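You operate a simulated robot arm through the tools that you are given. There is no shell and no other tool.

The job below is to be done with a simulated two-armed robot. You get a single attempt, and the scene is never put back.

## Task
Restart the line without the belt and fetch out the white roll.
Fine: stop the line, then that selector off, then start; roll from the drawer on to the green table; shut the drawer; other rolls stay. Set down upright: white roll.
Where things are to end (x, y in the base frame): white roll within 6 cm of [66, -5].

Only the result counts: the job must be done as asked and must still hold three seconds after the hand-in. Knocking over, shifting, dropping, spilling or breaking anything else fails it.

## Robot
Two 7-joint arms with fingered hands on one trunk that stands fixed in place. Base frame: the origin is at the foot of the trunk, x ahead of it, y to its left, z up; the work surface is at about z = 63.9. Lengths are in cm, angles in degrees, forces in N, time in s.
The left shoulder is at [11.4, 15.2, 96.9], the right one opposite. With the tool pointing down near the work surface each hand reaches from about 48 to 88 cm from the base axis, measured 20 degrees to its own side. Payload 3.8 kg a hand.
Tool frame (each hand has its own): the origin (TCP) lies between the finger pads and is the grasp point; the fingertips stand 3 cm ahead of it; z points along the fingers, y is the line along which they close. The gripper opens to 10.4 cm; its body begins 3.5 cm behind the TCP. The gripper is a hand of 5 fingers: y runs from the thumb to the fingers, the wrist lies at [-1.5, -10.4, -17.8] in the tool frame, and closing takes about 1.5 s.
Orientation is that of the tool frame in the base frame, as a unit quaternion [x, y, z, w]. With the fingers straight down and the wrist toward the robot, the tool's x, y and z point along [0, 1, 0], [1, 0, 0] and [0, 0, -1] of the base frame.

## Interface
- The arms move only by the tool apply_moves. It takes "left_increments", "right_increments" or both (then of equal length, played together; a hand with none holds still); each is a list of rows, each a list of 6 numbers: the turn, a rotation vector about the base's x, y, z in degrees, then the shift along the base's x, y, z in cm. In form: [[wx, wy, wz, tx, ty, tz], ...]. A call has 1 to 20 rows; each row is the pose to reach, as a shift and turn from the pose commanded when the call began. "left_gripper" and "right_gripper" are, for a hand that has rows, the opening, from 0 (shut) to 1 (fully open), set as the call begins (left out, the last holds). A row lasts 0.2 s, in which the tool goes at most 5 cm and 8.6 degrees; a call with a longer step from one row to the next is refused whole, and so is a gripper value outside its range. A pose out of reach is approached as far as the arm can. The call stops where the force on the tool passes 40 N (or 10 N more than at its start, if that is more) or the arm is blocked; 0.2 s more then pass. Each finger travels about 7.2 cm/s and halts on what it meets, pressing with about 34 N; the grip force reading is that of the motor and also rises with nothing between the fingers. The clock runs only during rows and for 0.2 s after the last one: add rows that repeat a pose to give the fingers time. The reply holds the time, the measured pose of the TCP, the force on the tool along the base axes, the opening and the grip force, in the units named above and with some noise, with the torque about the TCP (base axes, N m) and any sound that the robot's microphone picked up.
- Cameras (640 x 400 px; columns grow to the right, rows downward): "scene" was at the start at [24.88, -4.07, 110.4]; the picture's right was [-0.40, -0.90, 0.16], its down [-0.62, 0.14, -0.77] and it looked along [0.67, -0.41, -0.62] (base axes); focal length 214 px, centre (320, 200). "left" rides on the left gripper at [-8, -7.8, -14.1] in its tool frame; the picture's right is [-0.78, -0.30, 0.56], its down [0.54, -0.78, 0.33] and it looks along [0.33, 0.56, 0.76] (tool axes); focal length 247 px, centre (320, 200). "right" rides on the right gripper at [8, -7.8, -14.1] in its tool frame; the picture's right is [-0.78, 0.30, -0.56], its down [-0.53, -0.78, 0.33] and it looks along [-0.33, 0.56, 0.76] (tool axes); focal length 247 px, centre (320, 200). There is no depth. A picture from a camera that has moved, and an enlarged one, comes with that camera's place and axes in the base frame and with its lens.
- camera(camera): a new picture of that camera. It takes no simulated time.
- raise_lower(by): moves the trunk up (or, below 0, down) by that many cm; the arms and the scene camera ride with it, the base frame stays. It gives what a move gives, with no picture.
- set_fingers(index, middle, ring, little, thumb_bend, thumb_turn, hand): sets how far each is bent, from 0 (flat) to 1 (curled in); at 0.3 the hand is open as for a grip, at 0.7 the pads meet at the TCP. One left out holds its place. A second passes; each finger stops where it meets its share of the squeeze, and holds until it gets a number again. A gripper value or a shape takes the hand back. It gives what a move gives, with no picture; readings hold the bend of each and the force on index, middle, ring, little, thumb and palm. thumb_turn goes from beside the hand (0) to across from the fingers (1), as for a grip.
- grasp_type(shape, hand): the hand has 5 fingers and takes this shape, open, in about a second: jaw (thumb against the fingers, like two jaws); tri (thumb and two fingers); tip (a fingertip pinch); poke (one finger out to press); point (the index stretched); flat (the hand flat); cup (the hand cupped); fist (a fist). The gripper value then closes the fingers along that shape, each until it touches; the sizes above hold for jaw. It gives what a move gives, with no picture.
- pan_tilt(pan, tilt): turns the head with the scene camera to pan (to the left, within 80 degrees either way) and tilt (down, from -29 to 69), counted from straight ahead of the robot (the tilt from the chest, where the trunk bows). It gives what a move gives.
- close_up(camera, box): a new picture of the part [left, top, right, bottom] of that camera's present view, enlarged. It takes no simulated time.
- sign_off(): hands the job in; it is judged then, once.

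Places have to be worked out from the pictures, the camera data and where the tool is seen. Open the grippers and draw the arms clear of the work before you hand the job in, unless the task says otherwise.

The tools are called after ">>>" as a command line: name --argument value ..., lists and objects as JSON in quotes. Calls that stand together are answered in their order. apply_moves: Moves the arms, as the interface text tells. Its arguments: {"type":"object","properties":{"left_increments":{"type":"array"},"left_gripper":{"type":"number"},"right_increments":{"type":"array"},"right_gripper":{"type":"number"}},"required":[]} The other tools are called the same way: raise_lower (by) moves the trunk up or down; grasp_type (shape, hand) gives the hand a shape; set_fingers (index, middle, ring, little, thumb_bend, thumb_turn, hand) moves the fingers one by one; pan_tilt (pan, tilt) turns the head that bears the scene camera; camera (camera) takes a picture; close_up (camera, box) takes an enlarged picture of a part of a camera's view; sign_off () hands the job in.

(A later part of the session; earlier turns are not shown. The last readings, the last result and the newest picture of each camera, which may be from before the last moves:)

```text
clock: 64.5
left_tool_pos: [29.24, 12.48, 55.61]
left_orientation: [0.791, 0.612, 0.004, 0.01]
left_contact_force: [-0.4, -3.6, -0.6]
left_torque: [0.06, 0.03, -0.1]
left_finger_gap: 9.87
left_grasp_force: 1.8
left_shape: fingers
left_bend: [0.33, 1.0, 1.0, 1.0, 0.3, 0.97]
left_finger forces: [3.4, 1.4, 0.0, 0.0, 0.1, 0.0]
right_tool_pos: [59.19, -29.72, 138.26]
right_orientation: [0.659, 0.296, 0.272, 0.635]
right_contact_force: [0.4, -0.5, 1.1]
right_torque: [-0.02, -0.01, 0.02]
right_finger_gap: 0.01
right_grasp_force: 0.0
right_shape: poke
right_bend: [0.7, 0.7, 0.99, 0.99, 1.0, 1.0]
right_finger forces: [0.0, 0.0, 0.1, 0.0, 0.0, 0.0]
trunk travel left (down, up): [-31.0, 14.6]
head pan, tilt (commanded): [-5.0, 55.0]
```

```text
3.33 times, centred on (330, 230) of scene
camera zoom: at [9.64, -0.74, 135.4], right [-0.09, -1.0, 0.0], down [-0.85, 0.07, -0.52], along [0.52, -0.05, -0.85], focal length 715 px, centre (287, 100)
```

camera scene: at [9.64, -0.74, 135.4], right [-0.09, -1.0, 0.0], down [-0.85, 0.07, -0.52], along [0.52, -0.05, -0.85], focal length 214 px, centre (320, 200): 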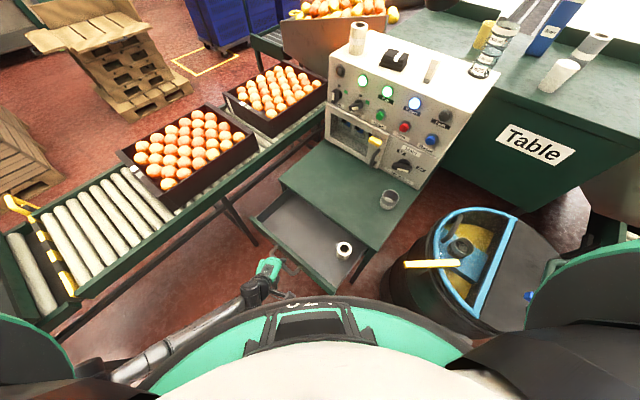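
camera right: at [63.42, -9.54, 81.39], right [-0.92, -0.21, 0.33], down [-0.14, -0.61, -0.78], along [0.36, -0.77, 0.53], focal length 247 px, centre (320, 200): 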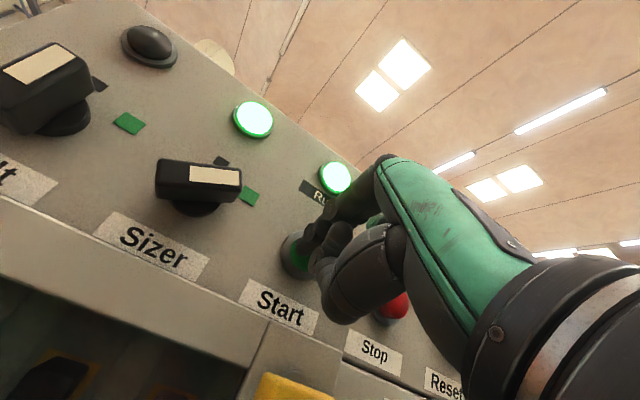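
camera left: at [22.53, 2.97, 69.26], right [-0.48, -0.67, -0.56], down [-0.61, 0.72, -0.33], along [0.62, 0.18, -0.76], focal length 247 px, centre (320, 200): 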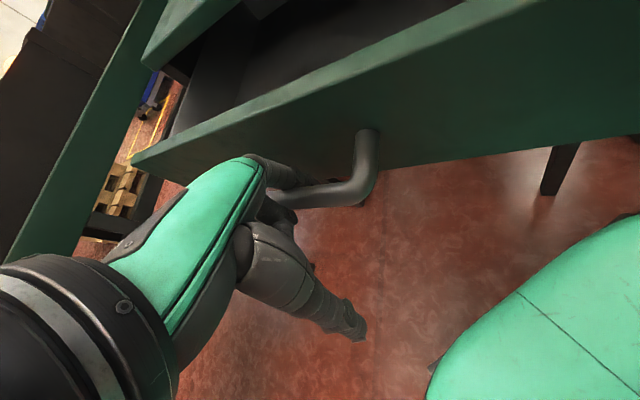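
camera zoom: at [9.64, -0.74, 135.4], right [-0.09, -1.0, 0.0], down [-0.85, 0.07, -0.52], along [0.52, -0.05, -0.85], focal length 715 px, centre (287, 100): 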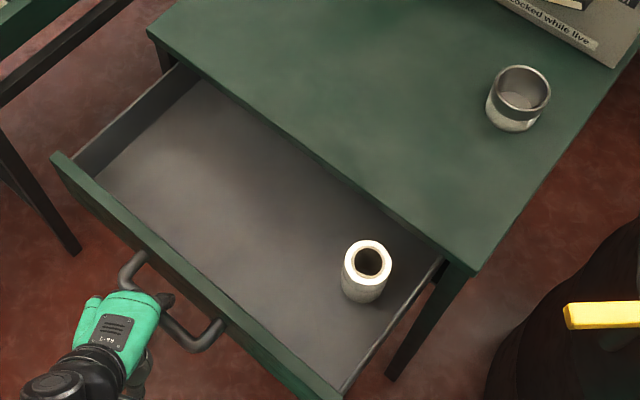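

The roll now stands clear at about (34.5, -12.4), base z≈52.3, top ≈59.5. I'll fetch it with the right hand, leaving the left hooked on the handle; first I turn the right hand to point down at a roomy place.

>>> grasp_type --shape "tri" --hand "right"

>>> apply_moves --right_increments '[[-0.1, 6.8, 4.9, 0, 0.3, -1], [-0.2, 13.5, 9.7, 0, 0.6, -2], [-0.3, 20.3, 14.6, 0, 0.9, -3], [-0.3, 27.1, 19.4, 0, 1.2, -4], [-0.4, 33.8, 24.3, 0, 1.5, -5], [-0.5, 40.6, 29.1, 0, 1.8, -6], [-0.6, 47.4, 34, 0, 2.1, -7], [-0.7, 54.1, 38.9, 0, 2.4, -8], [-0.8, 60.9, 43.7, 0, 2.7, -9], [-0.9, 67.6, 48.6, 0, 3, -10.5], [-0.9, 74.4, 53.4, 0, 3.3, -12], [-1, 81.2, 58.3, 0, 3.6, -13.5], [-1.1, 87.9, 63.1, 0, 3.9, -15], [-1.2, 94.7, 68, 0, 4.2, -16]]' --right_gripper 1.0

>>> camera --camera "scene"

>>> camera --camera "right"

```text
clock: 65.4
left_tool_pos: [29.09, 12.62, 55.7]
left_orientation: [0.791, 0.611, 0.005, 0.008]
left_contact_force: [-0.1, -3.6, 1.3]
left_torque: [0.06, -0.06, -0.16]
left_finger_gap: 9.9
left_grasp_force: 2.9
left_shape: fingers
left_bend: [0.34, 1.0, 1.0, 1.0, 0.3, 0.97]
left_finger forces: [3.7, 1.9, 0.0, 0.1, 0.1, 0.0]
right_tool_pos: [59.13, -29.69, 138.26]
right_orientation: [0.66, 0.296, 0.272, 0.635]
right_contact_force: [0.2, 0.4, 0.2]
right_torque: [-0.03, -0.04, -0.02]
right_finger_gap: 10.39
right_grasp_force: 0.1
right_shape: tri
right_bend: [0.3, 0.3, 0.99, 0.99, 0.3, 0.98]
right_finger forces: [0.0, 0.0, 0.1, 0.1, 0.0, 0.0]
trunk travel left (down, up): [-31.0, 14.6]
head pan, tilt (commanded): [-5.0, 55.0]
```

```text
clock: 68.4
left_tool_pos: [28.96, 12.82, 55.63]
left_orientation: [0.791, 0.611, 0.005, 0.006]
left_contact_force: [-1.6, -4.5, 3.9]
left_torque: [0.02, -0.15, -0.16]
left_finger_gap: 9.89
left_grasp_force: 3.8
left_shape: fingers
left_bend: [0.33, 1.0, 1.0, 1.0, 0.3, 0.97]
left_finger forces: [5.6, 2.4, 0.1, 0.1, 0.0, 0.0]
right_tool_pos: [59.23, -25.61, 122.27]
right_orientation: [0.381, 0.925, 0.0, -0.002]
right_contact_force: [0.3, 1.1, -0.4]
right_torque: [-0.02, 0.02, -0.03]
right_finger_gap: 10.39
right_grasp_force: 0.1
right_shape: tri
right_bend: [0.3, 0.3, 0.99, 0.99, 0.3, 0.98]
right_finger forces: [0.0, 0.0, 0.0, 0.0, 0.0, 0.0]
trunk travel left (down, up): [-31.0, 14.6]
head pan, tilt (commanded): [-5.0, 55.0]
```

```text
taken
camera scene: at [9.67, -0.71, 135.4], right [-0.09, -1.0, 0.01], down [-0.85, 0.07, -0.52], along [0.52, -0.05, -0.85], focal length 214 px, centre (320, 200)
```

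scene: 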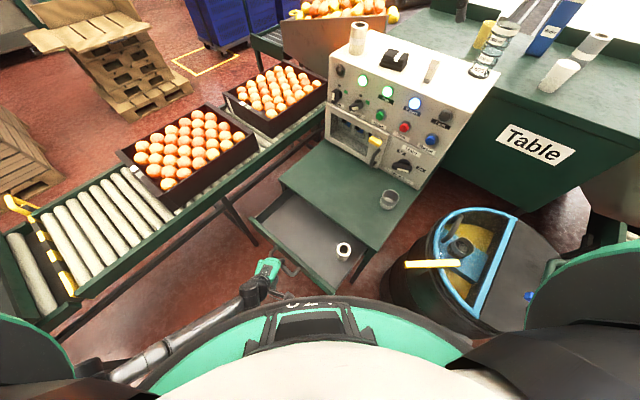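

```text
taken
camera right: at [48.02, -25.41, 136.47], right [0.76, -0.34, 0.55], down [-0.17, -0.93, -0.33], along [0.63, 0.16, -0.76], focal length 247 px, centre (320, 200)
```

right: 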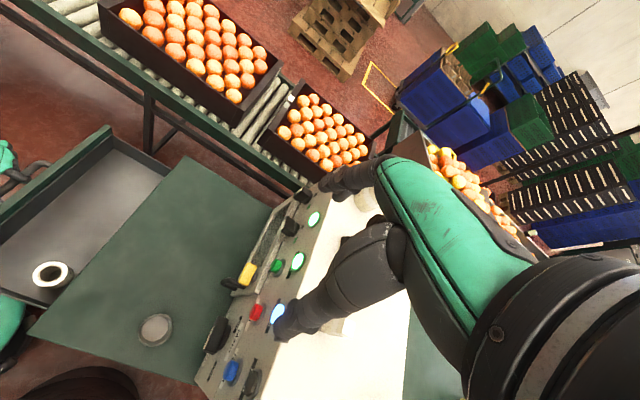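

The right hand now points down with yaw +45°, fully in reach. I bring it down over the table's front edge next to the drawer, staying clear of the cup.

>>> apply_moves --right_increments '[[0, 0, 0, -1.3, 1, -4], [0, 0, 0, -2.6, 2, -8], [0, 0, 0, -3.9, 3, -12], [0, 0, 0, -5.2, 4, -16], [0, 0, 0, -6.5, 5, -20], [0, 0, 0, -7.8, 6, -24], [0, 0, 0, -9.1, 7, -28], [0, 0, 0, -10.4, 8, -32], [0, 0, 0, -11.7, 9, -36], [0, 0, 0, -13, 10, -40], [0, 0, 0, -14.3, 11, -44], [0, 0, 0, -15.6, 12.5, -48], [0, 0, 0, -17, 13.6, -51]]'

>>> camera --camera "scene"

>>> camera --camera "right"

```text
clock: 71.2
left_tool_pos: [28.98, 13.03, 55.63]
left_orientation: [0.79, 0.613, 0.007, 0.004]
left_contact_force: [-0.5, -2.5, 4.0]
left_torque: [-0.03, -0.18, -0.08]
left_finger_gap: 9.94
left_grasp_force: 4.6
left_shape: fingers
left_bend: [0.33, 1.0, 1.0, 1.0, 0.3, 0.97]
left_finger forces: [6.1, 3.3, 0.0, 0.0, 0.0, 0.1]
right_tool_pos: [39.35, -15.97, 82.07]
right_orientation: [0.382, 0.924, 0.001, -0.001]
right_contact_force: [0.2, 0.8, 0.3]
right_torque: [0.01, 0.01, 0.01]
right_finger_gap: 10.4
right_grasp_force: 0.0
right_shape: tri
right_bend: [0.3, 0.3, 0.99, 0.99, 0.3, 0.98]
right_finger forces: [0.0, 0.0, 0.0, 0.0, 0.0, 0.1]
right hand out of reach, approached as far as the arm can: row 9, 10, 11, 12, 13
trunk travel left (down, up): [-31.0, 14.6]
head pan, tilt (commanded): [-5.0, 55.0]
```

```text
taken
camera scene: at [9.53, -0.73, 135.41], right [-0.09, -1.0, 0.0], down [-0.85, 0.07, -0.53], along [0.52, -0.05, -0.85], focal length 214 px, centre (320, 200)
```

scene: 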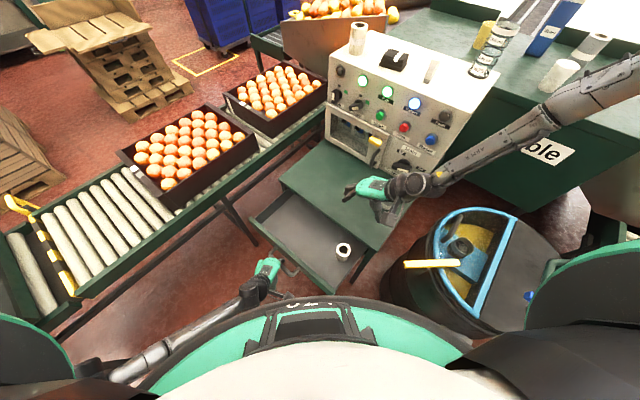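

```text
taken
camera right: at [28.3, -15.87, 96.25], right [0.76, -0.34, 0.56], down [-0.17, -0.93, -0.33], along [0.63, 0.16, -0.76], focal length 247 px, centre (320, 200)
```

right: 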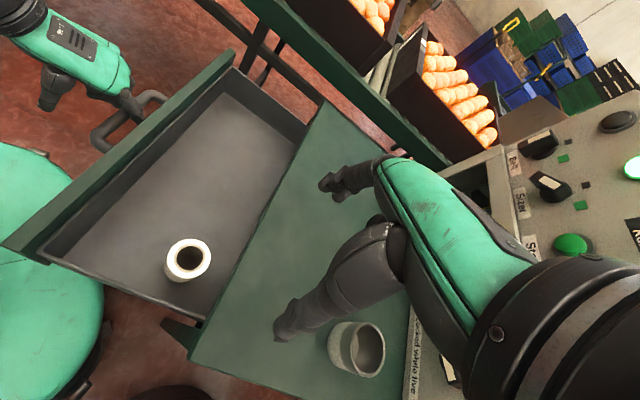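

The hand came too near the shoulder at that height. I move it outward over the table and lower it there, then will slide it in low toward the roll.

>>> apply_moves --right_increments '[[0, 0, 0, 3, 0.2, 0], [0, 0, 0, 6, 0.4, -1], [0, 0, 0, 9, 0.6, -4], [0, 0, 0, 10, 1, -7.5], [0, 0, 0, 10, 1, -11.5]]'

>>> camera --camera "scene"

>>> camera --camera "right"

```text
clock: 72.4
left_tool_pos: [29.06, 12.94, 55.43]
left_orientation: [0.791, 0.611, 0.007, 0.004]
left_contact_force: [-1.5, -2.9, 5.3]
left_torque: [-0.03, -0.18, -0.11]
left_finger_gap: 9.93
left_grasp_force: 5.0
left_shape: fingers
left_bend: [0.33, 1.0, 1.0, 1.0, 0.3, 0.97]
left_finger forces: [5.7, 3.4, 0.1, 0.0, 0.0, 0.1]
right_tool_pos: [45.18, -19.4, 82.78]
right_orientation: [0.383, 0.924, 0.001, 0.0]
right_contact_force: [0.0, -0.2, 0.0]
right_torque: [0.0, -0.02, -0.01]
right_finger_gap: 10.4
right_grasp_force: 0.1
right_shape: tri
right_bend: [0.3, 0.3, 0.99, 0.99, 0.3, 0.98]
right_finger forces: [0.1, 0.0, 0.0, 0.0, 0.0, 0.1]
right hand out of reach, approached as far as the arm can: row 1, 2, 3, 4, 5
trunk travel left (down, up): [-31.0, 14.6]
head pan, tilt (commanded): [-5.0, 55.0]
```

```text
taken
camera scene: at [9.55, -0.74, 135.4], right [-0.09, -1.0, 0.0], down [-0.85, 0.07, -0.53], along [0.52, -0.05, -0.85], focal length 214 px, centre (320, 200)
```

scene: 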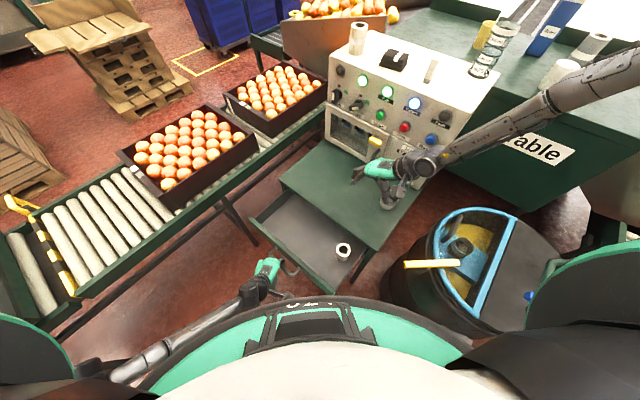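

```text
taken
camera right: at [34.11, -19.23, 96.75], right [0.76, -0.34, 0.56], down [-0.17, -0.93, -0.33], along [0.63, 0.16, -0.76], focal length 247 px, centre (320, 200)
```

right: 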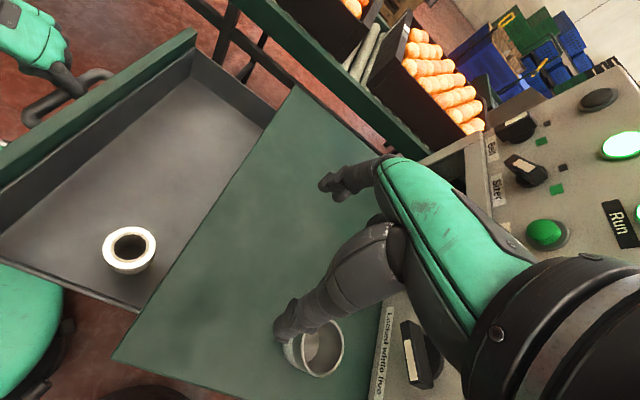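

The right arm is limited at +45° yaw just as the left was. A little more drawer travel will let a gentler yaw fit, so I pull the handle another 2 cm and check the force.

>>> apply_moves --left_increments '[[0, 0, 0, -0.6, 0.6, 0], [0, 0, 0, -1.2, 1.2, 0], [0, 0, 0, -1.8, 1.8, 0], [0, 0, 0, -1.8, 1.8, 0]]'

>>> close_up --camera "scene" --box '[230, 170, 410, 310]'

```text
clock: 73.4
left_tool_pos: [27.11, 16.02, 55.23]
left_orientation: [0.789, 0.614, 0.011, -0.002]
left_contact_force: [2.7, 4.8, 9.8]
left_torque: [-0.17, -0.27, 0.2]
left_finger_gap: 10.12
left_grasp_force: 7.6
left_shape: fingers
left_bend: [0.31, 1.0, 1.0, 1.0, 0.3, 0.97]
left_finger forces: [7.4, 8.4, 0.1, 0.0, 0.1, 0.0]
right_tool_pos: [45.32, -19.27, 82.68]
right_orientation: [0.382, 0.924, 0.001, -0.001]
right_contact_force: [0.1, -0.4, -0.1]
right_torque: [0.0, -0.01, 0.0]
right_finger_gap: 10.41
right_grasp_force: 0.1
right_shape: tri
right_bend: [0.3, 0.3, 0.99, 0.99, 0.3, 0.98]
right_finger forces: [0.1, 0.0, 0.1, 0.0, 0.1, 0.1]
trunk travel left (down, up): [-31.0, 14.6]
head pan, tilt (commanded): [-5.0, 55.0]
```

```text
2.86 times, centred on (320, 240) of scene
camera zoom: at [9.55, -0.64, 135.41], right [-0.09, -1.0, 0.01], down [-0.85, 0.07, -0.53], along [0.52, -0.05, -0.85], focal length 613 px, centre (320, 86)
```

zoom: 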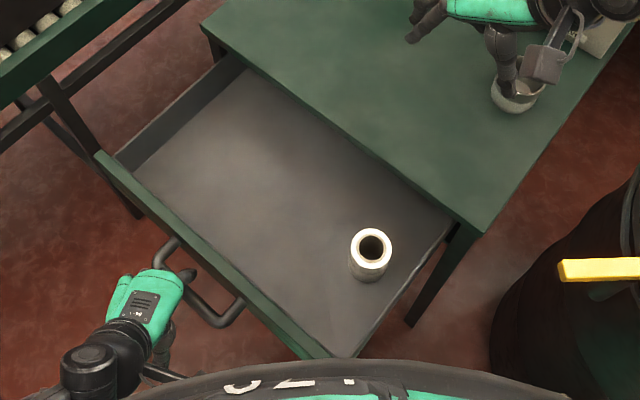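

The drawer slid a further 4 cm easily; the roll is now near (31.7, -9.6), well clear of the table edge. I turn the right hand to about +10° yaw while moving it forward over the table, to bring its elbow down.

>>> apply_moves --right_increments '[[0, 0, -5, 1, 0.3, 1], [0, 0, -10, 3, 0.6, 1], [0, 0, -16, 5, 1, 1], [0, 0, -22, 7, 1.2, 1], [0, 0, -28, 9, 1.4, 1], [0, 0, -35, 10, 1.6, 0]]'

>>> camera --camera "scene"

```text
clock: 74.8
left_tool_pos: [26.96, 16.02, 55.18]
left_orientation: [0.789, 0.614, 0.009, -0.002]
left_contact_force: [3.4, 3.5, 6.0]
left_torque: [-0.12, -0.12, 0.19]
left_finger_gap: 10.18
left_grasp_force: 6.8
left_shape: fingers
left_bend: [0.3, 1.0, 1.0, 1.0, 0.3, 0.97]
left_finger forces: [8.1, 6.2, 0.2, 0.0, 0.0, 0.0]
right_tool_pos: [53.04, -19.8, 86.76]
right_orientation: [0.643, 0.766, 0.001, -0.001]
right_contact_force: [0.3, 0.1, -0.1]
right_torque: [0.03, 0.01, 0.02]
right_finger_gap: 10.38
right_grasp_force: 0.1
right_shape: tri
right_bend: [0.3, 0.3, 0.99, 0.99, 0.3, 0.98]
right_finger forces: [0.0, 0.0, 0.0, 0.1, 0.0, 0.0]
right hand out of reach, approached as far as the arm can: row 2, 3, 4, 5, 6
trunk travel left (down, up): [-31.0, 14.6]
head pan, tilt (commanded): [-5.0, 55.0]
```

```text
taken
camera scene: at [9.6, -0.66, 135.4], right [-0.09, -1.0, 0.01], down [-0.85, 0.07, -0.53], along [0.52, -0.05, -0.85], focal length 214 px, centre (320, 200)
```

scene: 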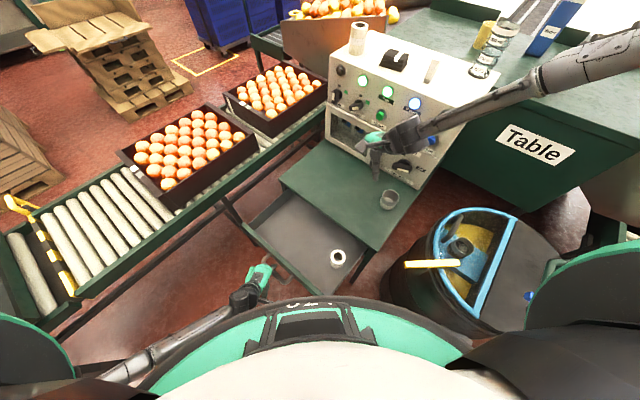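

The elbow is still winged high. I turn the right hand further clockwise (to about -25° yaw) over the table to make the elbow drop inward, as worked for the left arm.

>>> apply_moves --right_increments '[[0, 0, -7, 0.5, 0, 0], [0, 0, -14, 1, 0, 0], [0, 0, -21, 1.5, 0, 0], [0, 0, -28, 2, 0, 0], [0, 0, -35, 2, 0, 0]]'

>>> camera --camera "scene"

```text
clock: 76.0
left_tool_pos: [27.04, 16.0, 55.19]
left_orientation: [0.789, 0.614, 0.01, -0.002]
left_contact_force: [4.6, 3.4, 5.6]
left_torque: [-0.1, -0.1, 0.22]
left_finger_gap: 10.19
left_grasp_force: 6.9
left_shape: fingers
left_bend: [0.3, 1.0, 1.0, 1.0, 0.3, 0.97]
left_finger forces: [8.3, 5.9, 0.1, 0.0, 0.0, 0.0]
right_tool_pos: [53.05, -21.77, 89.58]
right_orientation: [0.843, 0.538, 0.0, -0.001]
right_contact_force: [-0.5, 0.2, 0.5]
right_torque: [-0.02, -0.01, -0.01]
right_finger_gap: 10.39
right_grasp_force: 0.0
right_shape: tri
right_bend: [0.3, 0.3, 0.99, 0.99, 0.3, 0.98]
right_finger forces: [0.0, 0.0, 0.1, 0.1, 0.0, 0.1]
right hand out of reach, approached as far as the arm can: row 1, 2, 3, 4, 5
trunk travel left (down, up): [-31.0, 14.6]
head pan, tilt (commanded): [-5.0, 55.0]
```

```text
taken
camera scene: at [9.61, -0.67, 135.4], right [-0.09, -1.0, 0.01], down [-0.85, 0.07, -0.53], along [0.52, -0.05, -0.85], focal length 214 px, centre (320, 200)
```

scene: 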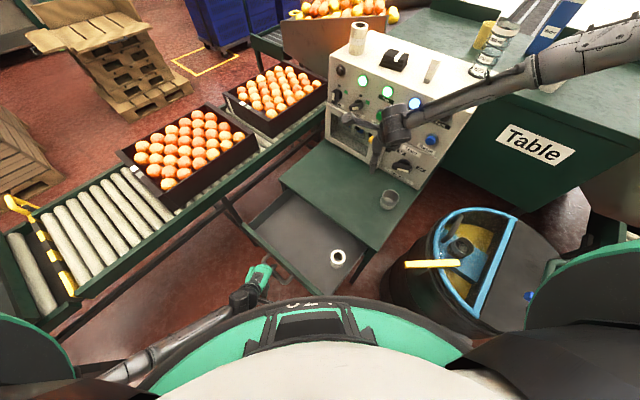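

The right elbow stays high, so I'll fetch the roll with the left hand instead, whose present posture suits it. First I lift the right hand up and away to the right.

>>> apply_moves --right_increments '[[0, 0, 7, 0, -1, 4], [0, 0, 14, 0, -2, 8], [0, 0, 21, 0, -3, 12], [0, 0, 28, 0, -4, 16], [0, 0, 35, 0, -5, 20], [0, 0, 35, 0, -6, 24], [0, 0, 35, 0, -7, 28]]'

>>> camera --camera "scene"

```text
clock: 77.6
left_tool_pos: [27.0, 16.0, 55.11]
left_orientation: [0.79, 0.614, 0.009, -0.002]
left_contact_force: [3.4, 2.7, 5.8]
left_torque: [-0.1, -0.11, 0.16]
left_finger_gap: 10.21
left_grasp_force: 7.0
left_shape: fingers
left_bend: [0.3, 1.0, 1.0, 1.0, 0.3, 0.97]
left_finger forces: [7.9, 6.2, 0.0, 0.0, 0.0, 0.1]
right_tool_pos: [52.83, -29.06, 117.86]
right_orientation: [0.642, 0.767, 0.001, 0.0]
right_contact_force: [0.1, -0.4, -0.6]
right_torque: [-0.01, 0.01, 0.01]
right_finger_gap: 10.39
right_grasp_force: 0.0
right_shape: tri
right_bend: [0.3, 0.3, 0.99, 0.99, 0.3, 0.98]
right_finger forces: [0.1, 0.0, 0.1, 0.0, 0.0, 0.0]
trunk travel left (down, up): [-31.0, 14.6]
head pan, tilt (commanded): [-5.0, 55.0]
```

```text
taken
camera scene: at [9.55, -0.68, 135.41], right [-0.09, -1.0, 0.01], down [-0.85, 0.07, -0.53], along [0.52, -0.05, -0.85], focal length 214 px, centre (320, 200)
```

scene: 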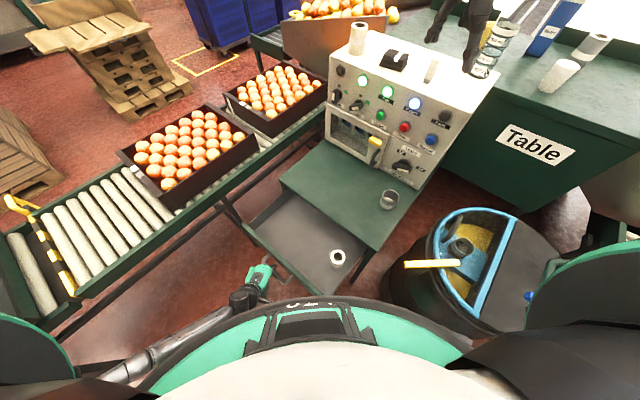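

Right hand is clear. I straighten the left index to release the bar and lift the left hand off the handle.

>>> set_fingers --hand "left" --index 0.15

>>> apply_moves --left_increments '[[0, 0, 0, 0.2, 0, 2], [0, 0, 0, 0.5, 0, 5], [0, 0, 0, 1, -0.5, 8], [0, 0, 0, 2, -2, 11]]'

>>> camera --camera "scene"

>>> camera --camera "left"

```text
clock: 78.6
left_tool_pos: [27.01, 15.92, 55.16]
left_orientation: [0.79, 0.613, 0.009, -0.002]
left_contact_force: [1.6, -1.4, 0.3]
left_torque: [0.02, 0.0, -0.01]
left_finger_gap: 12.48
left_grasp_force: 0.8
left_shape: fingers
left_bend: [0.15, 1.0, 1.0, 1.0, 0.3, 0.97]
left_finger forces: [1.1, 0.0, 0.1, 0.0, 0.0, 0.1]
right_tool_pos: [52.83, -29.12, 117.72]
right_orientation: [0.643, 0.766, 0.0, -0.001]
right_contact_force: [-1.2, -0.2, 0.5]
right_torque: [0.03, -0.01, 0.01]
right_finger_gap: 10.41
right_grasp_force: 0.1
right_shape: tri
right_bend: [0.3, 0.3, 0.99, 0.99, 0.3, 0.98]
right_finger forces: [0.0, 0.0, 0.0, 0.0, 0.0, 0.0]
trunk travel left (down, up): [-31.0, 14.6]
head pan, tilt (commanded): [-5.0, 55.0]
```

```text
clock: 79.6
left_tool_pos: [28.18, 12.43, 66.1]
left_orientation: [0.793, 0.609, -0.001, 0.001]
left_contact_force: [-0.5, -0.3, 0.4]
left_torque: [0.01, -0.06, -0.02]
left_finger_gap: 12.43
left_grasp_force: 0.0
left_shape: fingers
left_bend: [0.15, 1.0, 1.0, 1.0, 0.3, 0.98]
left_finger forces: [0.0, 0.1, 0.0, 0.0, 0.0, 0.0]
right_tool_pos: [52.83, -29.12, 117.71]
right_orientation: [0.643, 0.766, 0.001, -0.001]
right_contact_force: [0.8, 0.3, -0.1]
right_torque: [0.0, 0.02, -0.01]
right_finger_gap: 10.42
right_grasp_force: 0.0
right_shape: tri
right_bend: [0.3, 0.3, 0.99, 0.99, 0.3, 0.98]
right_finger forces: [0.0, 0.0, 0.0, 0.0, 0.0, 0.1]
trunk travel left (down, up): [-31.0, 14.6]
head pan, tilt (commanded): [-5.0, 55.0]
```

```text
taken
camera scene: at [9.65, -0.77, 135.4], right [-0.09, -1.0, 0.0], down [-0.85, 0.07, -0.52], along [0.52, -0.05, -0.85], focal length 214 px, centre (320, 200)
```

scene: 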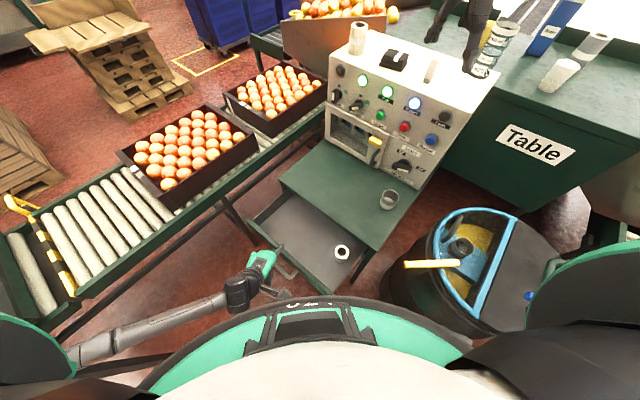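

```text
taken
camera left: at [18.51, 6.81, 80.24], right [-0.49, -0.67, -0.56], down [-0.61, 0.72, -0.33], along [0.62, 0.18, -0.76], focal length 247 px, centre (320, 200)
```

left: 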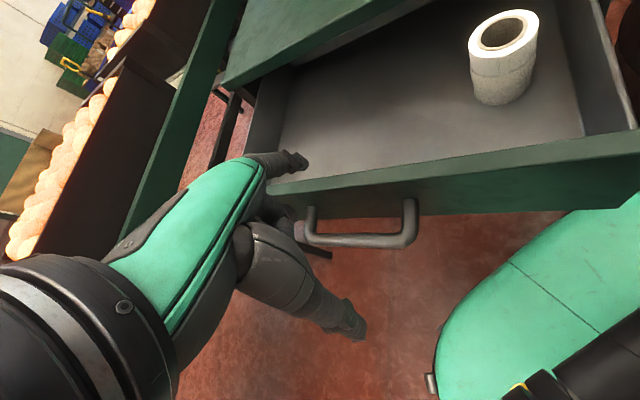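

The left hand is free and the drawer stays open. I zoom to fix the roll's present place.

>>> close_up --camera "scene" --box '[290, 215, 390, 285]'

>>> grasp_type --shape "tri" --hand "left"

```text
5.71 times, centred on (340, 250) of scene
camera zoom: at [9.65, -0.77, 135.4], right [-0.09, -1.0, 0.0], down [-0.85, 0.07, -0.52], along [0.52, -0.05, -0.85], focal length 1226 px, centre (206, -86)
```

zoom: 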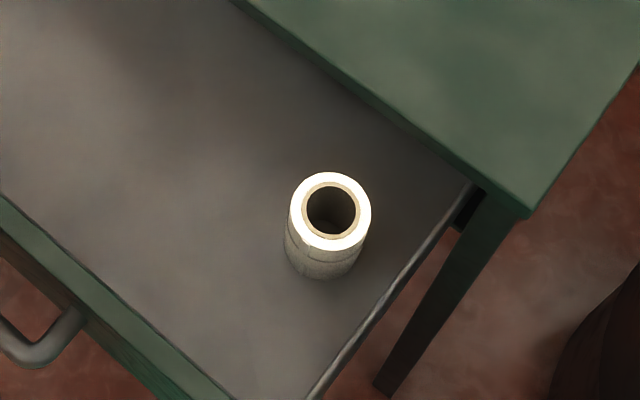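

```text
clock: 80.5
left_tool_pos: [28.22, 12.81, 66.0]
left_orientation: [0.792, 0.61, 0.001, 0.0]
left_contact_force: [0.1, -0.7, 0.2]
left_torque: [-0.03, -0.02, -0.04]
left_finger_gap: 10.41
left_grasp_force: 0.1
left_shape: tri
left_bend: [0.3, 0.3, 0.99, 0.99, 0.3, 0.98]
left_finger forces: [0.0, 0.1, 0.1, 0.0, 0.0, 0.0]
right_tool_pos: [52.91, -29.1, 117.76]
right_orientation: [0.643, 0.766, 0.001, -0.002]
right_contact_force: [-0.1, -0.7, -0.2]
right_torque: [0.01, -0.03, 0.01]
right_finger_gap: 10.41
right_grasp_force: 0.1
right_shape: tri
right_bend: [0.3, 0.3, 0.99, 0.99, 0.3, 0.98]
right_finger forces: [0.0, 0.0, 0.1, 0.0, 0.0, 0.0]
trunk travel left (down, up): [-31.0, 14.6]
head pan, tilt (commanded): [-5.0, 55.0]
```

By triangulation the roll's top is at (33.3, -11.3, 59). I move the open left hand rightward over the drawer, above wall height, toward the roll.

>>> apply_moves --left_increments '[[0, 0, 0, 0.7, -3, 1], [0, 0, 0, 1.4, -7, 2], [0, 0, 0, 2.2, -11, 2.5], [0, 0, 0, 3, -15, 2.5], [0, 0, 0, 3.7, -19, 2.5], [0, 0, 0, 4.4, -22, 2.5]]' --left_gripper 1.0

>>> camera --camera "scene"

>>> camera --camera "left"

```text
clock: 81.9
left_tool_pos: [32.74, -9.18, 68.79]
left_orientation: [0.793, 0.61, 0.001, 0.001]
left_contact_force: [0.3, 0.6, -0.7]
left_torque: [-0.02, 0.03, 0.04]
left_finger_gap: 10.4
left_grasp_force: 0.1
left_shape: tri
left_bend: [0.3, 0.3, 0.99, 0.99, 0.3, 0.98]
left_finger forces: [0.1, 0.0, 0.0, 0.0, 0.0, 0.0]
right_tool_pos: [52.96, -29.04, 117.7]
right_orientation: [0.642, 0.767, 0.001, -0.001]
right_contact_force: [0.4, -0.1, 0.2]
right_torque: [0.01, -0.04, -0.04]
right_finger_gap: 10.41
right_grasp_force: 0.0
right_shape: tri
right_bend: [0.3, 0.3, 0.99, 0.99, 0.3, 0.98]
right_finger forces: [0.0, 0.1, 0.1, 0.0, 0.0, 0.0]
trunk travel left (down, up): [-31.0, 14.6]
head pan, tilt (commanded): [-5.0, 55.0]
```

```text
taken
camera scene: at [9.6, -0.78, 135.4], right [-0.09, -1.0, 0.0], down [-0.85, 0.07, -0.53], along [0.52, -0.05, -0.85], focal length 214 px, centre (320, 200)
```

scene: 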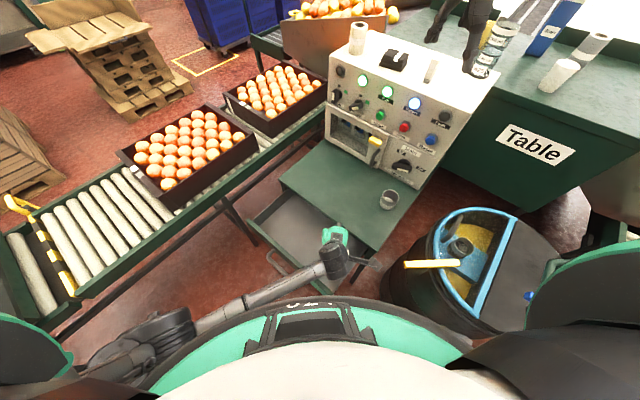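

```text
taken
camera left: at [23.12, -15.0, 82.9], right [-0.48, -0.67, -0.56], down [-0.61, 0.72, -0.33], along [0.62, 0.18, -0.76], focal length 247 px, centre (320, 200)
```

left: 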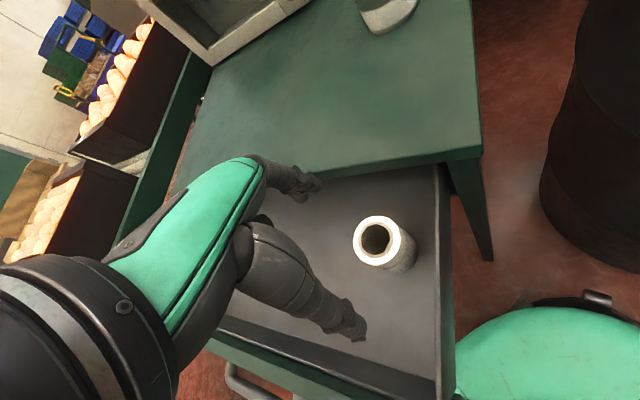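

The pose is fully in reach and the roll shows at (33.4, -11.5). I centre over it and lower to just above its top.

>>> apply_moves --left_increments '[[0, 0, 0, 0.1, -1, 0], [0, 0, 0, 0.2, -2.1, -1], [0, 0, 0, 0.2, -2.1, -3], [0, 0, 0, 0.2, -2.1, -5.5]]'

>>> camera --camera "left"

>>> close_up --camera "scene" --box '[270, 200, 410, 300]'

```text
clock: 82.9
left_tool_pos: [32.79, -11.43, 63.21]
left_orientation: [0.792, 0.61, 0.001, 0.001]
left_contact_force: [0.0, 0.4, -0.3]
left_torque: [0.02, -0.02, 0.01]
left_finger_gap: 10.35
left_grasp_force: 0.1
left_shape: tri
left_bend: [0.3, 0.3, 0.99, 0.99, 0.3, 0.98]
left_finger forces: [0.0, 0.0, 0.0, 0.1, 0.0, 0.0]
right_tool_pos: [52.92, -29.17, 117.74]
right_orientation: [0.642, 0.766, 0.001, 0.0]
right_contact_force: [0.2, -0.3, 1.1]
right_torque: [0.02, -0.04, 0.03]
right_finger_gap: 10.41
right_grasp_force: 0.2
right_shape: tri
right_bend: [0.3, 0.3, 0.99, 0.99, 0.3, 0.98]
right_finger forces: [0.0, 0.0, 0.0, 0.0, 0.0, 0.0]
trunk travel left (down, up): [-31.0, 14.6]
head pan, tilt (commanded): [-5.0, 55.0]
```

```text
taken
camera left: at [23.29, -17.12, 77.3], right [-0.48, -0.67, -0.56], down [-0.61, 0.72, -0.33], along [0.62, 0.18, -0.76], focal length 247 px, centre (320, 200)
```

left: 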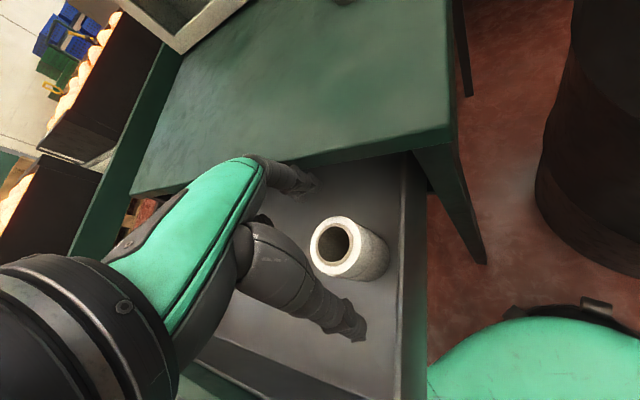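

```text
4.00 times, centred on (340, 250) of scene
camera zoom: at [9.61, -0.75, 135.4], right [-0.09, -1.0, 0.0], down [-0.85, 0.07, -0.53], along [0.52, -0.05, -0.85], focal length 858 px, centre (240, 0)
```

zoom: 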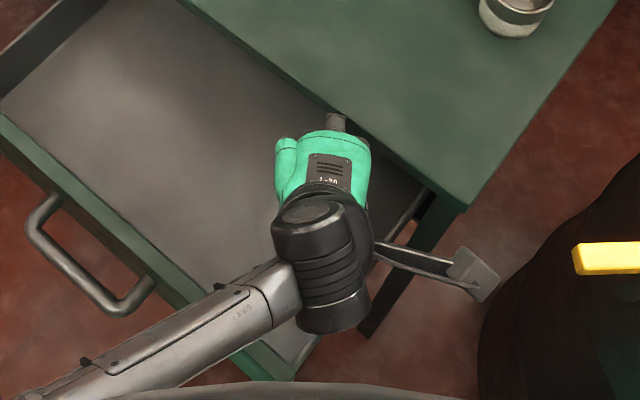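

The roll is centred between the open fingers and thumb. I lower the last 6.5 cm around it.

>>> apply_moves --left_increments '[[0, 0, 0, 0.1, 0, -1.5], [0, 0, 0, 0.1, 0.1, -3], [0, 0, 0, 0.1, 0.1, -4.5], [0, 0, 0, 0.1, 0.1, -5.7], [0, 0, 0, 0.1, 0.1, -6.4]]'

>>> camera --camera "left"

```text
clock: 84.2
left_tool_pos: [33.56, -11.77, 57.71]
left_orientation: [0.794, 0.608, 0.006, 0.01]
left_contact_force: [0.3, 2.3, 17.3]
left_torque: [0.35, -0.36, 0.06]
left_finger_gap: 10.38
left_grasp_force: 0.1
left_shape: tri
left_bend: [0.3, 0.3, 0.99, 0.99, 0.3, 0.98]
left_finger forces: [0.0, 0.1, 17.9, 0.0, 0.1, 0.1]
right_tool_pos: [52.87, -28.91, 117.9]
right_orientation: [0.642, 0.767, 0.001, 0.001]
right_contact_force: [0.1, -0.5, -0.3]
right_torque: [0.02, -0.02, 0.01]
right_finger_gap: 10.4
right_grasp_force: 0.2
right_shape: tri
right_bend: [0.3, 0.3, 0.99, 0.99, 0.3, 0.98]
right_finger forces: [0.0, 0.1, 0.0, 0.0, 0.1, 0.1]
trunk travel left (down, up): [-31.0, 14.6]
head pan, tilt (commanded): [-5.0, 55.0]
stopped in row 5 (left hand): the force on the tool passed its limit at 45 N (the readings are from after the stop); the commanded pose is now the measured one
```

```text
taken
camera left: at [23.71, -17.38, 71.74], right [-0.48, -0.68, -0.56], down [-0.6, 0.72, -0.35], along [0.64, 0.17, -0.75], focal length 247 px, centre (320, 200)
```

left: 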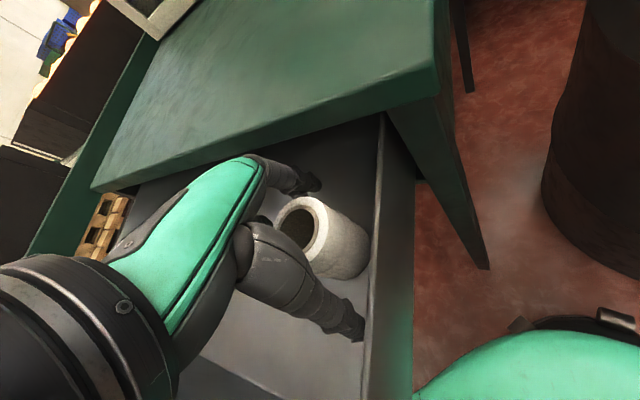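

The curled ring finger touched the roll's rim. I lift a little, shift the hand about 1 cm so that only index, middle and thumb straddle the roll, and lower again.

>>> apply_moves --left_increments '[[0, 0, 0, 0, 0, 1.2], [0, 0, 0, 0.3, 0.6, 1.5], [0, 0, 0, 0.6, 1.2, 1.2], [0, 0, 0, 0.6, 1.2, 0.2], [0, 0, 0, 0.6, 1.2, -0.6], [0, 0, 0, 0.6, 1.2, -1.0]]'

>>> camera --camera "left"

```text
clock: 85.5
left_tool_pos: [33.92, -10.13, 56.39]
left_orientation: [0.794, 0.608, 0.005, 0.005]
left_contact_force: [0.4, -0.3, -0.1]
left_torque: [0.0, -0.02, 0.03]
left_finger_gap: 10.41
left_grasp_force: 0.0
left_shape: tri
left_bend: [0.3, 0.3, 0.99, 0.99, 0.3, 0.98]
left_finger forces: [0.1, 0.1, 0.1, 0.0, 0.1, 0.1]
right_tool_pos: [52.87, -29.14, 117.72]
right_orientation: [0.642, 0.766, 0.0, -0.001]
right_contact_force: [0.7, -1.0, 0.1]
right_torque: [-0.03, -0.01, -0.04]
right_finger_gap: 10.38
right_grasp_force: 0.0
right_shape: tri
right_bend: [0.3, 0.3, 0.99, 0.99, 0.3, 0.98]
right_finger forces: [0.0, 0.0, 0.1, 0.0, 0.0, 0.0]
trunk travel left (down, up): [-31.0, 14.6]
head pan, tilt (commanded): [-5.0, 55.0]
```

```text
taken
camera left: at [24.11, -15.79, 70.4], right [-0.48, -0.67, -0.56], down [-0.61, 0.72, -0.34], along [0.63, 0.18, -0.75], focal length 247 px, centre (320, 200)
```

left: 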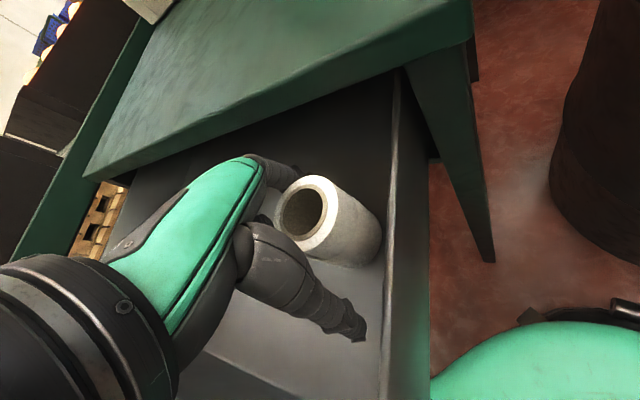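

No contact now, but the roll sits about 1.8 cm toward the index side. I shift back 0.8 cm so index and middle both bear on it.

>>> apply_moves --left_increments '[[0, 0, 0, -0.1, -0.4, 0], [0, 0, 0, -0.2, -0.8, 0]]'

>>> close_up --camera "left" --box '[220, 120, 420, 345]'

```text
clock: 86.3
left_tool_pos: [33.13, -7.91, 54.79]
left_orientation: [0.792, 0.61, 0.013, -0.012]
left_contact_force: [-1.8, -2.0, 12.0]
left_torque: [-0.21, -0.62, -0.12]
left_finger_gap: 10.37
left_grasp_force: 0.1
left_shape: tri
left_bend: [0.3, 0.3, 0.99, 0.99, 0.3, 0.98]
left_finger forces: [0.1, 11.4, 0.0, 0.1, 0.0, 0.0]
right_tool_pos: [52.86, -29.11, 117.84]
right_orientation: [0.642, 0.767, 0.001, 0.0]
right_contact_force: [-0.1, -0.4, -0.8]
right_torque: [-0.02, 0.0, -0.02]
right_finger_gap: 10.41
right_grasp_force: 0.0
right_shape: tri
right_bend: [0.3, 0.3, 0.99, 0.99, 0.3, 0.98]
right_finger forces: [0.0, 0.0, 0.1, 0.0, 0.0, 0.1]
trunk travel left (down, up): [-31.0, 14.6]
head pan, tilt (commanded): [-5.0, 55.0]
stopped in row 2 (left hand): the arm was blocked; the commanded pose is now the measured one
```

```text
1.78 times, centred on (320, 232) of left
camera zoom: at [23.47, -14.3, 68.66], right [-0.48, -0.65, -0.58], down [-0.61, 0.73, -0.31], along [0.63, 0.21, -0.75], focal length 439 px, centre (320, 142)
```

zoom: 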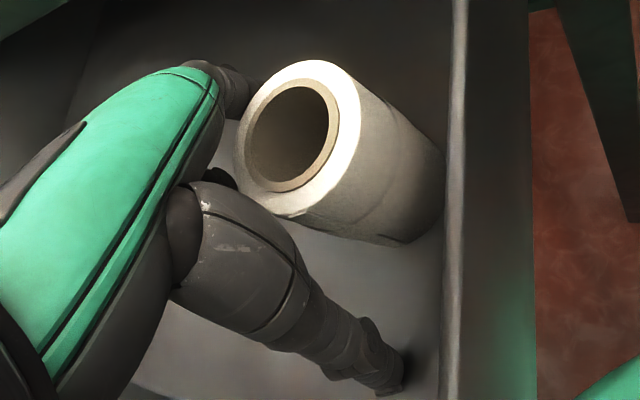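

The arm reported blocked and the hand slid 2 cm the other way and down. I look at the scene to see what is touching before moving again.

>>> camera --camera "scene"

>>> close_up --camera "scene" --box '[60, 190, 400, 400]'

>>> camera --camera "left"

```text
taken
camera scene: at [9.47, -0.71, 135.42], right [-0.09, -1.0, 0.0], down [-0.85, 0.07, -0.53], along [0.52, -0.05, -0.85], focal length 214 px, centre (320, 200)
```

scene: 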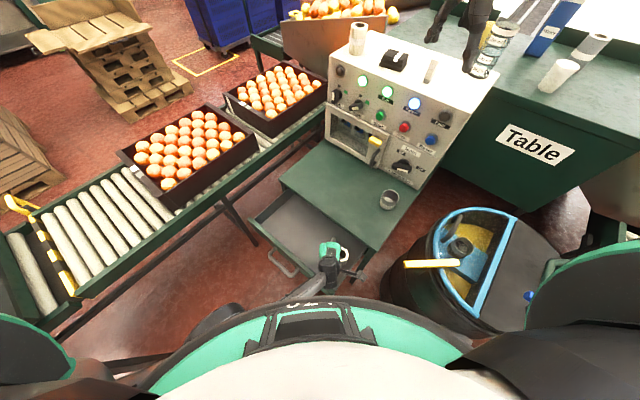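

```text
1.88 times, centred on (230, 295) of scene
camera zoom: at [9.47, -0.71, 135.42], right [-0.09, -1.0, 0.0], down [-0.85, 0.07, -0.53], along [0.52, -0.05, -0.85], focal length 404 px, centre (489, 21)
```

zoom: 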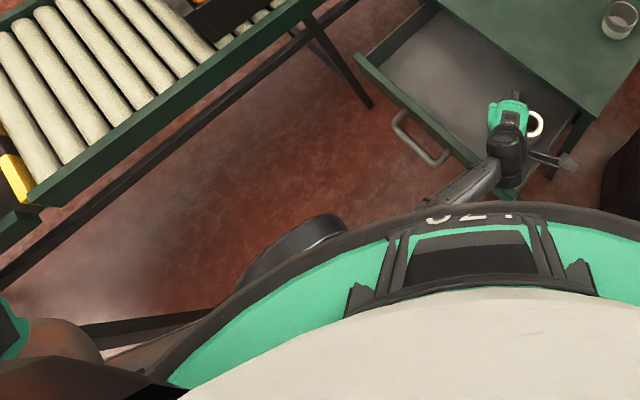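

```text
taken
camera left: at [23.47, -14.3, 68.66], right [-0.48, -0.65, -0.58], down [-0.61, 0.73, -0.31], along [0.63, 0.21, -0.75], focal length 247 px, centre (320, 200)
```

left: 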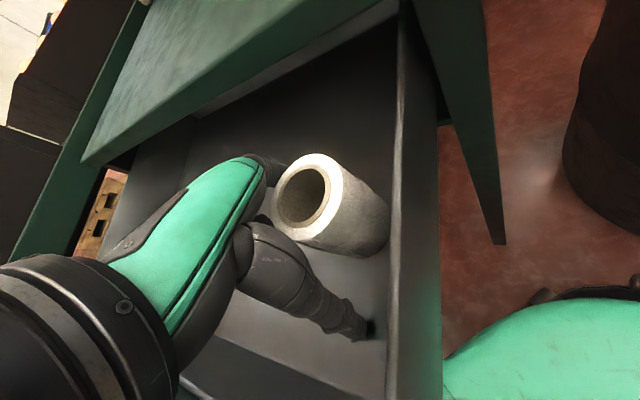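

The arm is nearly stretched to its limit there, which made it swing. The roll still stands. I raise the hand clear above the roll and re-centre; then I'll descend by lowering the trunk instead.

>>> apply_moves --left_increments '[[0, 0, 0, 0, 0, 2], [0, 0, 0, 0, 0, 5], [0, 0, 0, 0, 0, 8], [0, 0, 0, 0.3, -1.5, 10], [0, 0, 0, 0.6, -3.1, 10.5], [0, 0, 0, 0.6, -3.1, 10.5]]'

>>> camera --camera "left"

>>> camera --camera "scene"

```text
clock: 88.0
left_tool_pos: [34.59, -8.18, 64.12]
left_orientation: [0.792, 0.609, 0.036, -0.029]
left_contact_force: [0.1, -0.6, -0.3]
left_torque: [0.0, 0.01, 0.01]
left_finger_gap: 10.38
left_grasp_force: 0.0
left_shape: tri
left_bend: [0.3, 0.3, 0.99, 0.99, 0.3, 0.98]
left_finger forces: [0.0, 0.0, 0.0, 0.0, 0.0, 0.1]
right_tool_pos: [52.9, -29.08, 117.92]
right_orientation: [0.642, 0.767, 0.002, 0.0]
right_contact_force: [-0.4, 0.8, 0.0]
right_torque: [0.02, 0.01, -0.03]
right_finger_gap: 10.4
right_grasp_force: 0.1
right_shape: tri
right_bend: [0.3, 0.3, 0.99, 0.99, 0.3, 0.98]
right_finger forces: [0.1, 0.0, 0.1, 0.1, 0.0, 0.0]
trunk travel left (down, up): [-31.0, 14.6]
head pan, tilt (commanded): [-5.0, 55.0]
stopped in row 6 (left hand): the arm was blocked; the commanded pose is now the measured one
```

```text
taken
camera left: at [24.8, -15.1, 77.5], right [-0.47, -0.62, -0.62], down [-0.61, 0.74, -0.28], along [0.64, 0.25, -0.73], focal length 247 px, centre (320, 200)
```

left: 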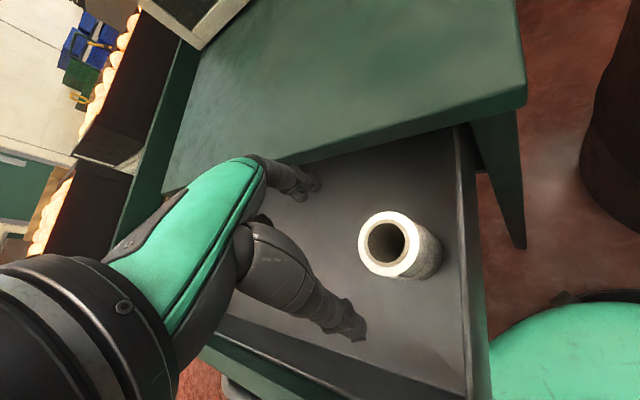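

```text
taken
camera scene: at [9.6, -0.71, 135.4], right [-0.09, -1.0, 0.0], down [-0.85, 0.07, -0.53], along [0.52, -0.05, -0.85], focal length 214 px, centre (320, 200)
```

scene: 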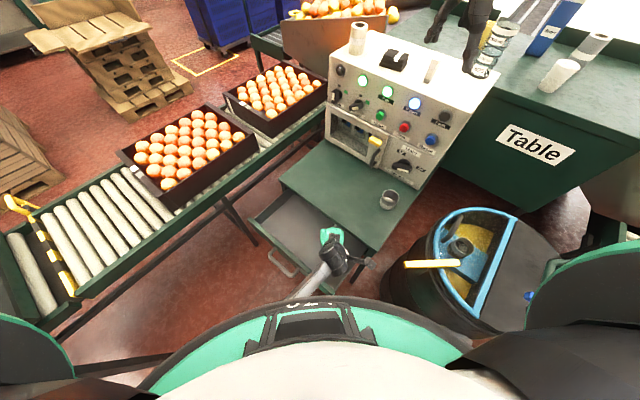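

The elbow tucked against the body again. I sweep the hand back left over the drawer so the elbow swings outward, as before.

>>> apply_moves --left_increments '[[0, 0, 0, -0.5, 2, 2], [0, 0, 0, -1, 5, 4], [0, 0, 0, -2, 9, 5], [0, 0, 0, -3.5, 13, 5], [0, 0, 0, -5, 17, 5], [0, 0, 0, -6.5, 21, 5], [0, 0, 0, -6.5, 23, 5]]'

>>> camera --camera "scene"

```text
clock: 89.5
left_tool_pos: [27.97, 14.72, 69.02]
left_orientation: [0.792, 0.609, 0.033, -0.029]
left_contact_force: [0.6, 0.4, 0.4]
left_torque: [0.03, 0.03, 0.01]
left_finger_gap: 10.4
left_grasp_force: 0.1
left_shape: tri
left_bend: [0.3, 0.3, 0.99, 0.99, 0.3, 0.98]
left_finger forces: [0.1, 0.0, 0.1, 0.0, 0.1, 0.0]
right_tool_pos: [52.83, -29.08, 117.73]
right_orientation: [0.642, 0.767, 0.001, -0.001]
right_contact_force: [0.6, -0.5, 0.3]
right_torque: [0.02, -0.01, 0.01]
right_finger_gap: 10.4
right_grasp_force: 0.1
right_shape: tri
right_bend: [0.3, 0.3, 0.99, 0.99, 0.3, 0.98]
right_finger forces: [0.0, 0.1, 0.0, 0.0, 0.0, 0.0]
trunk travel left (down, up): [-31.0, 14.6]
head pan, tilt (commanded): [-5.0, 55.0]
```

```text
taken
camera scene: at [9.62, -0.67, 135.4], right [-0.09, -1.0, 0.01], down [-0.85, 0.07, -0.53], along [0.52, -0.05, -0.85], focal length 214 px, centre (320, 200)
```

scene: 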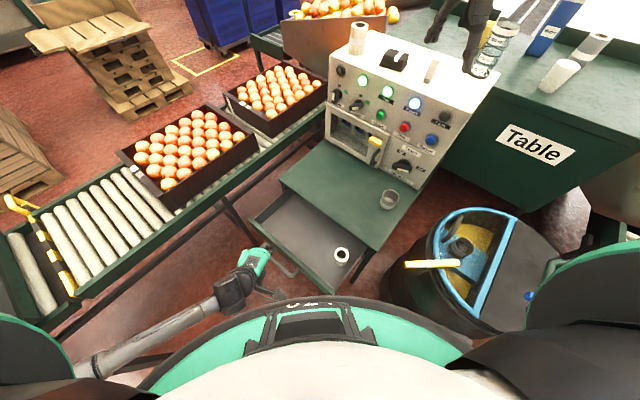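

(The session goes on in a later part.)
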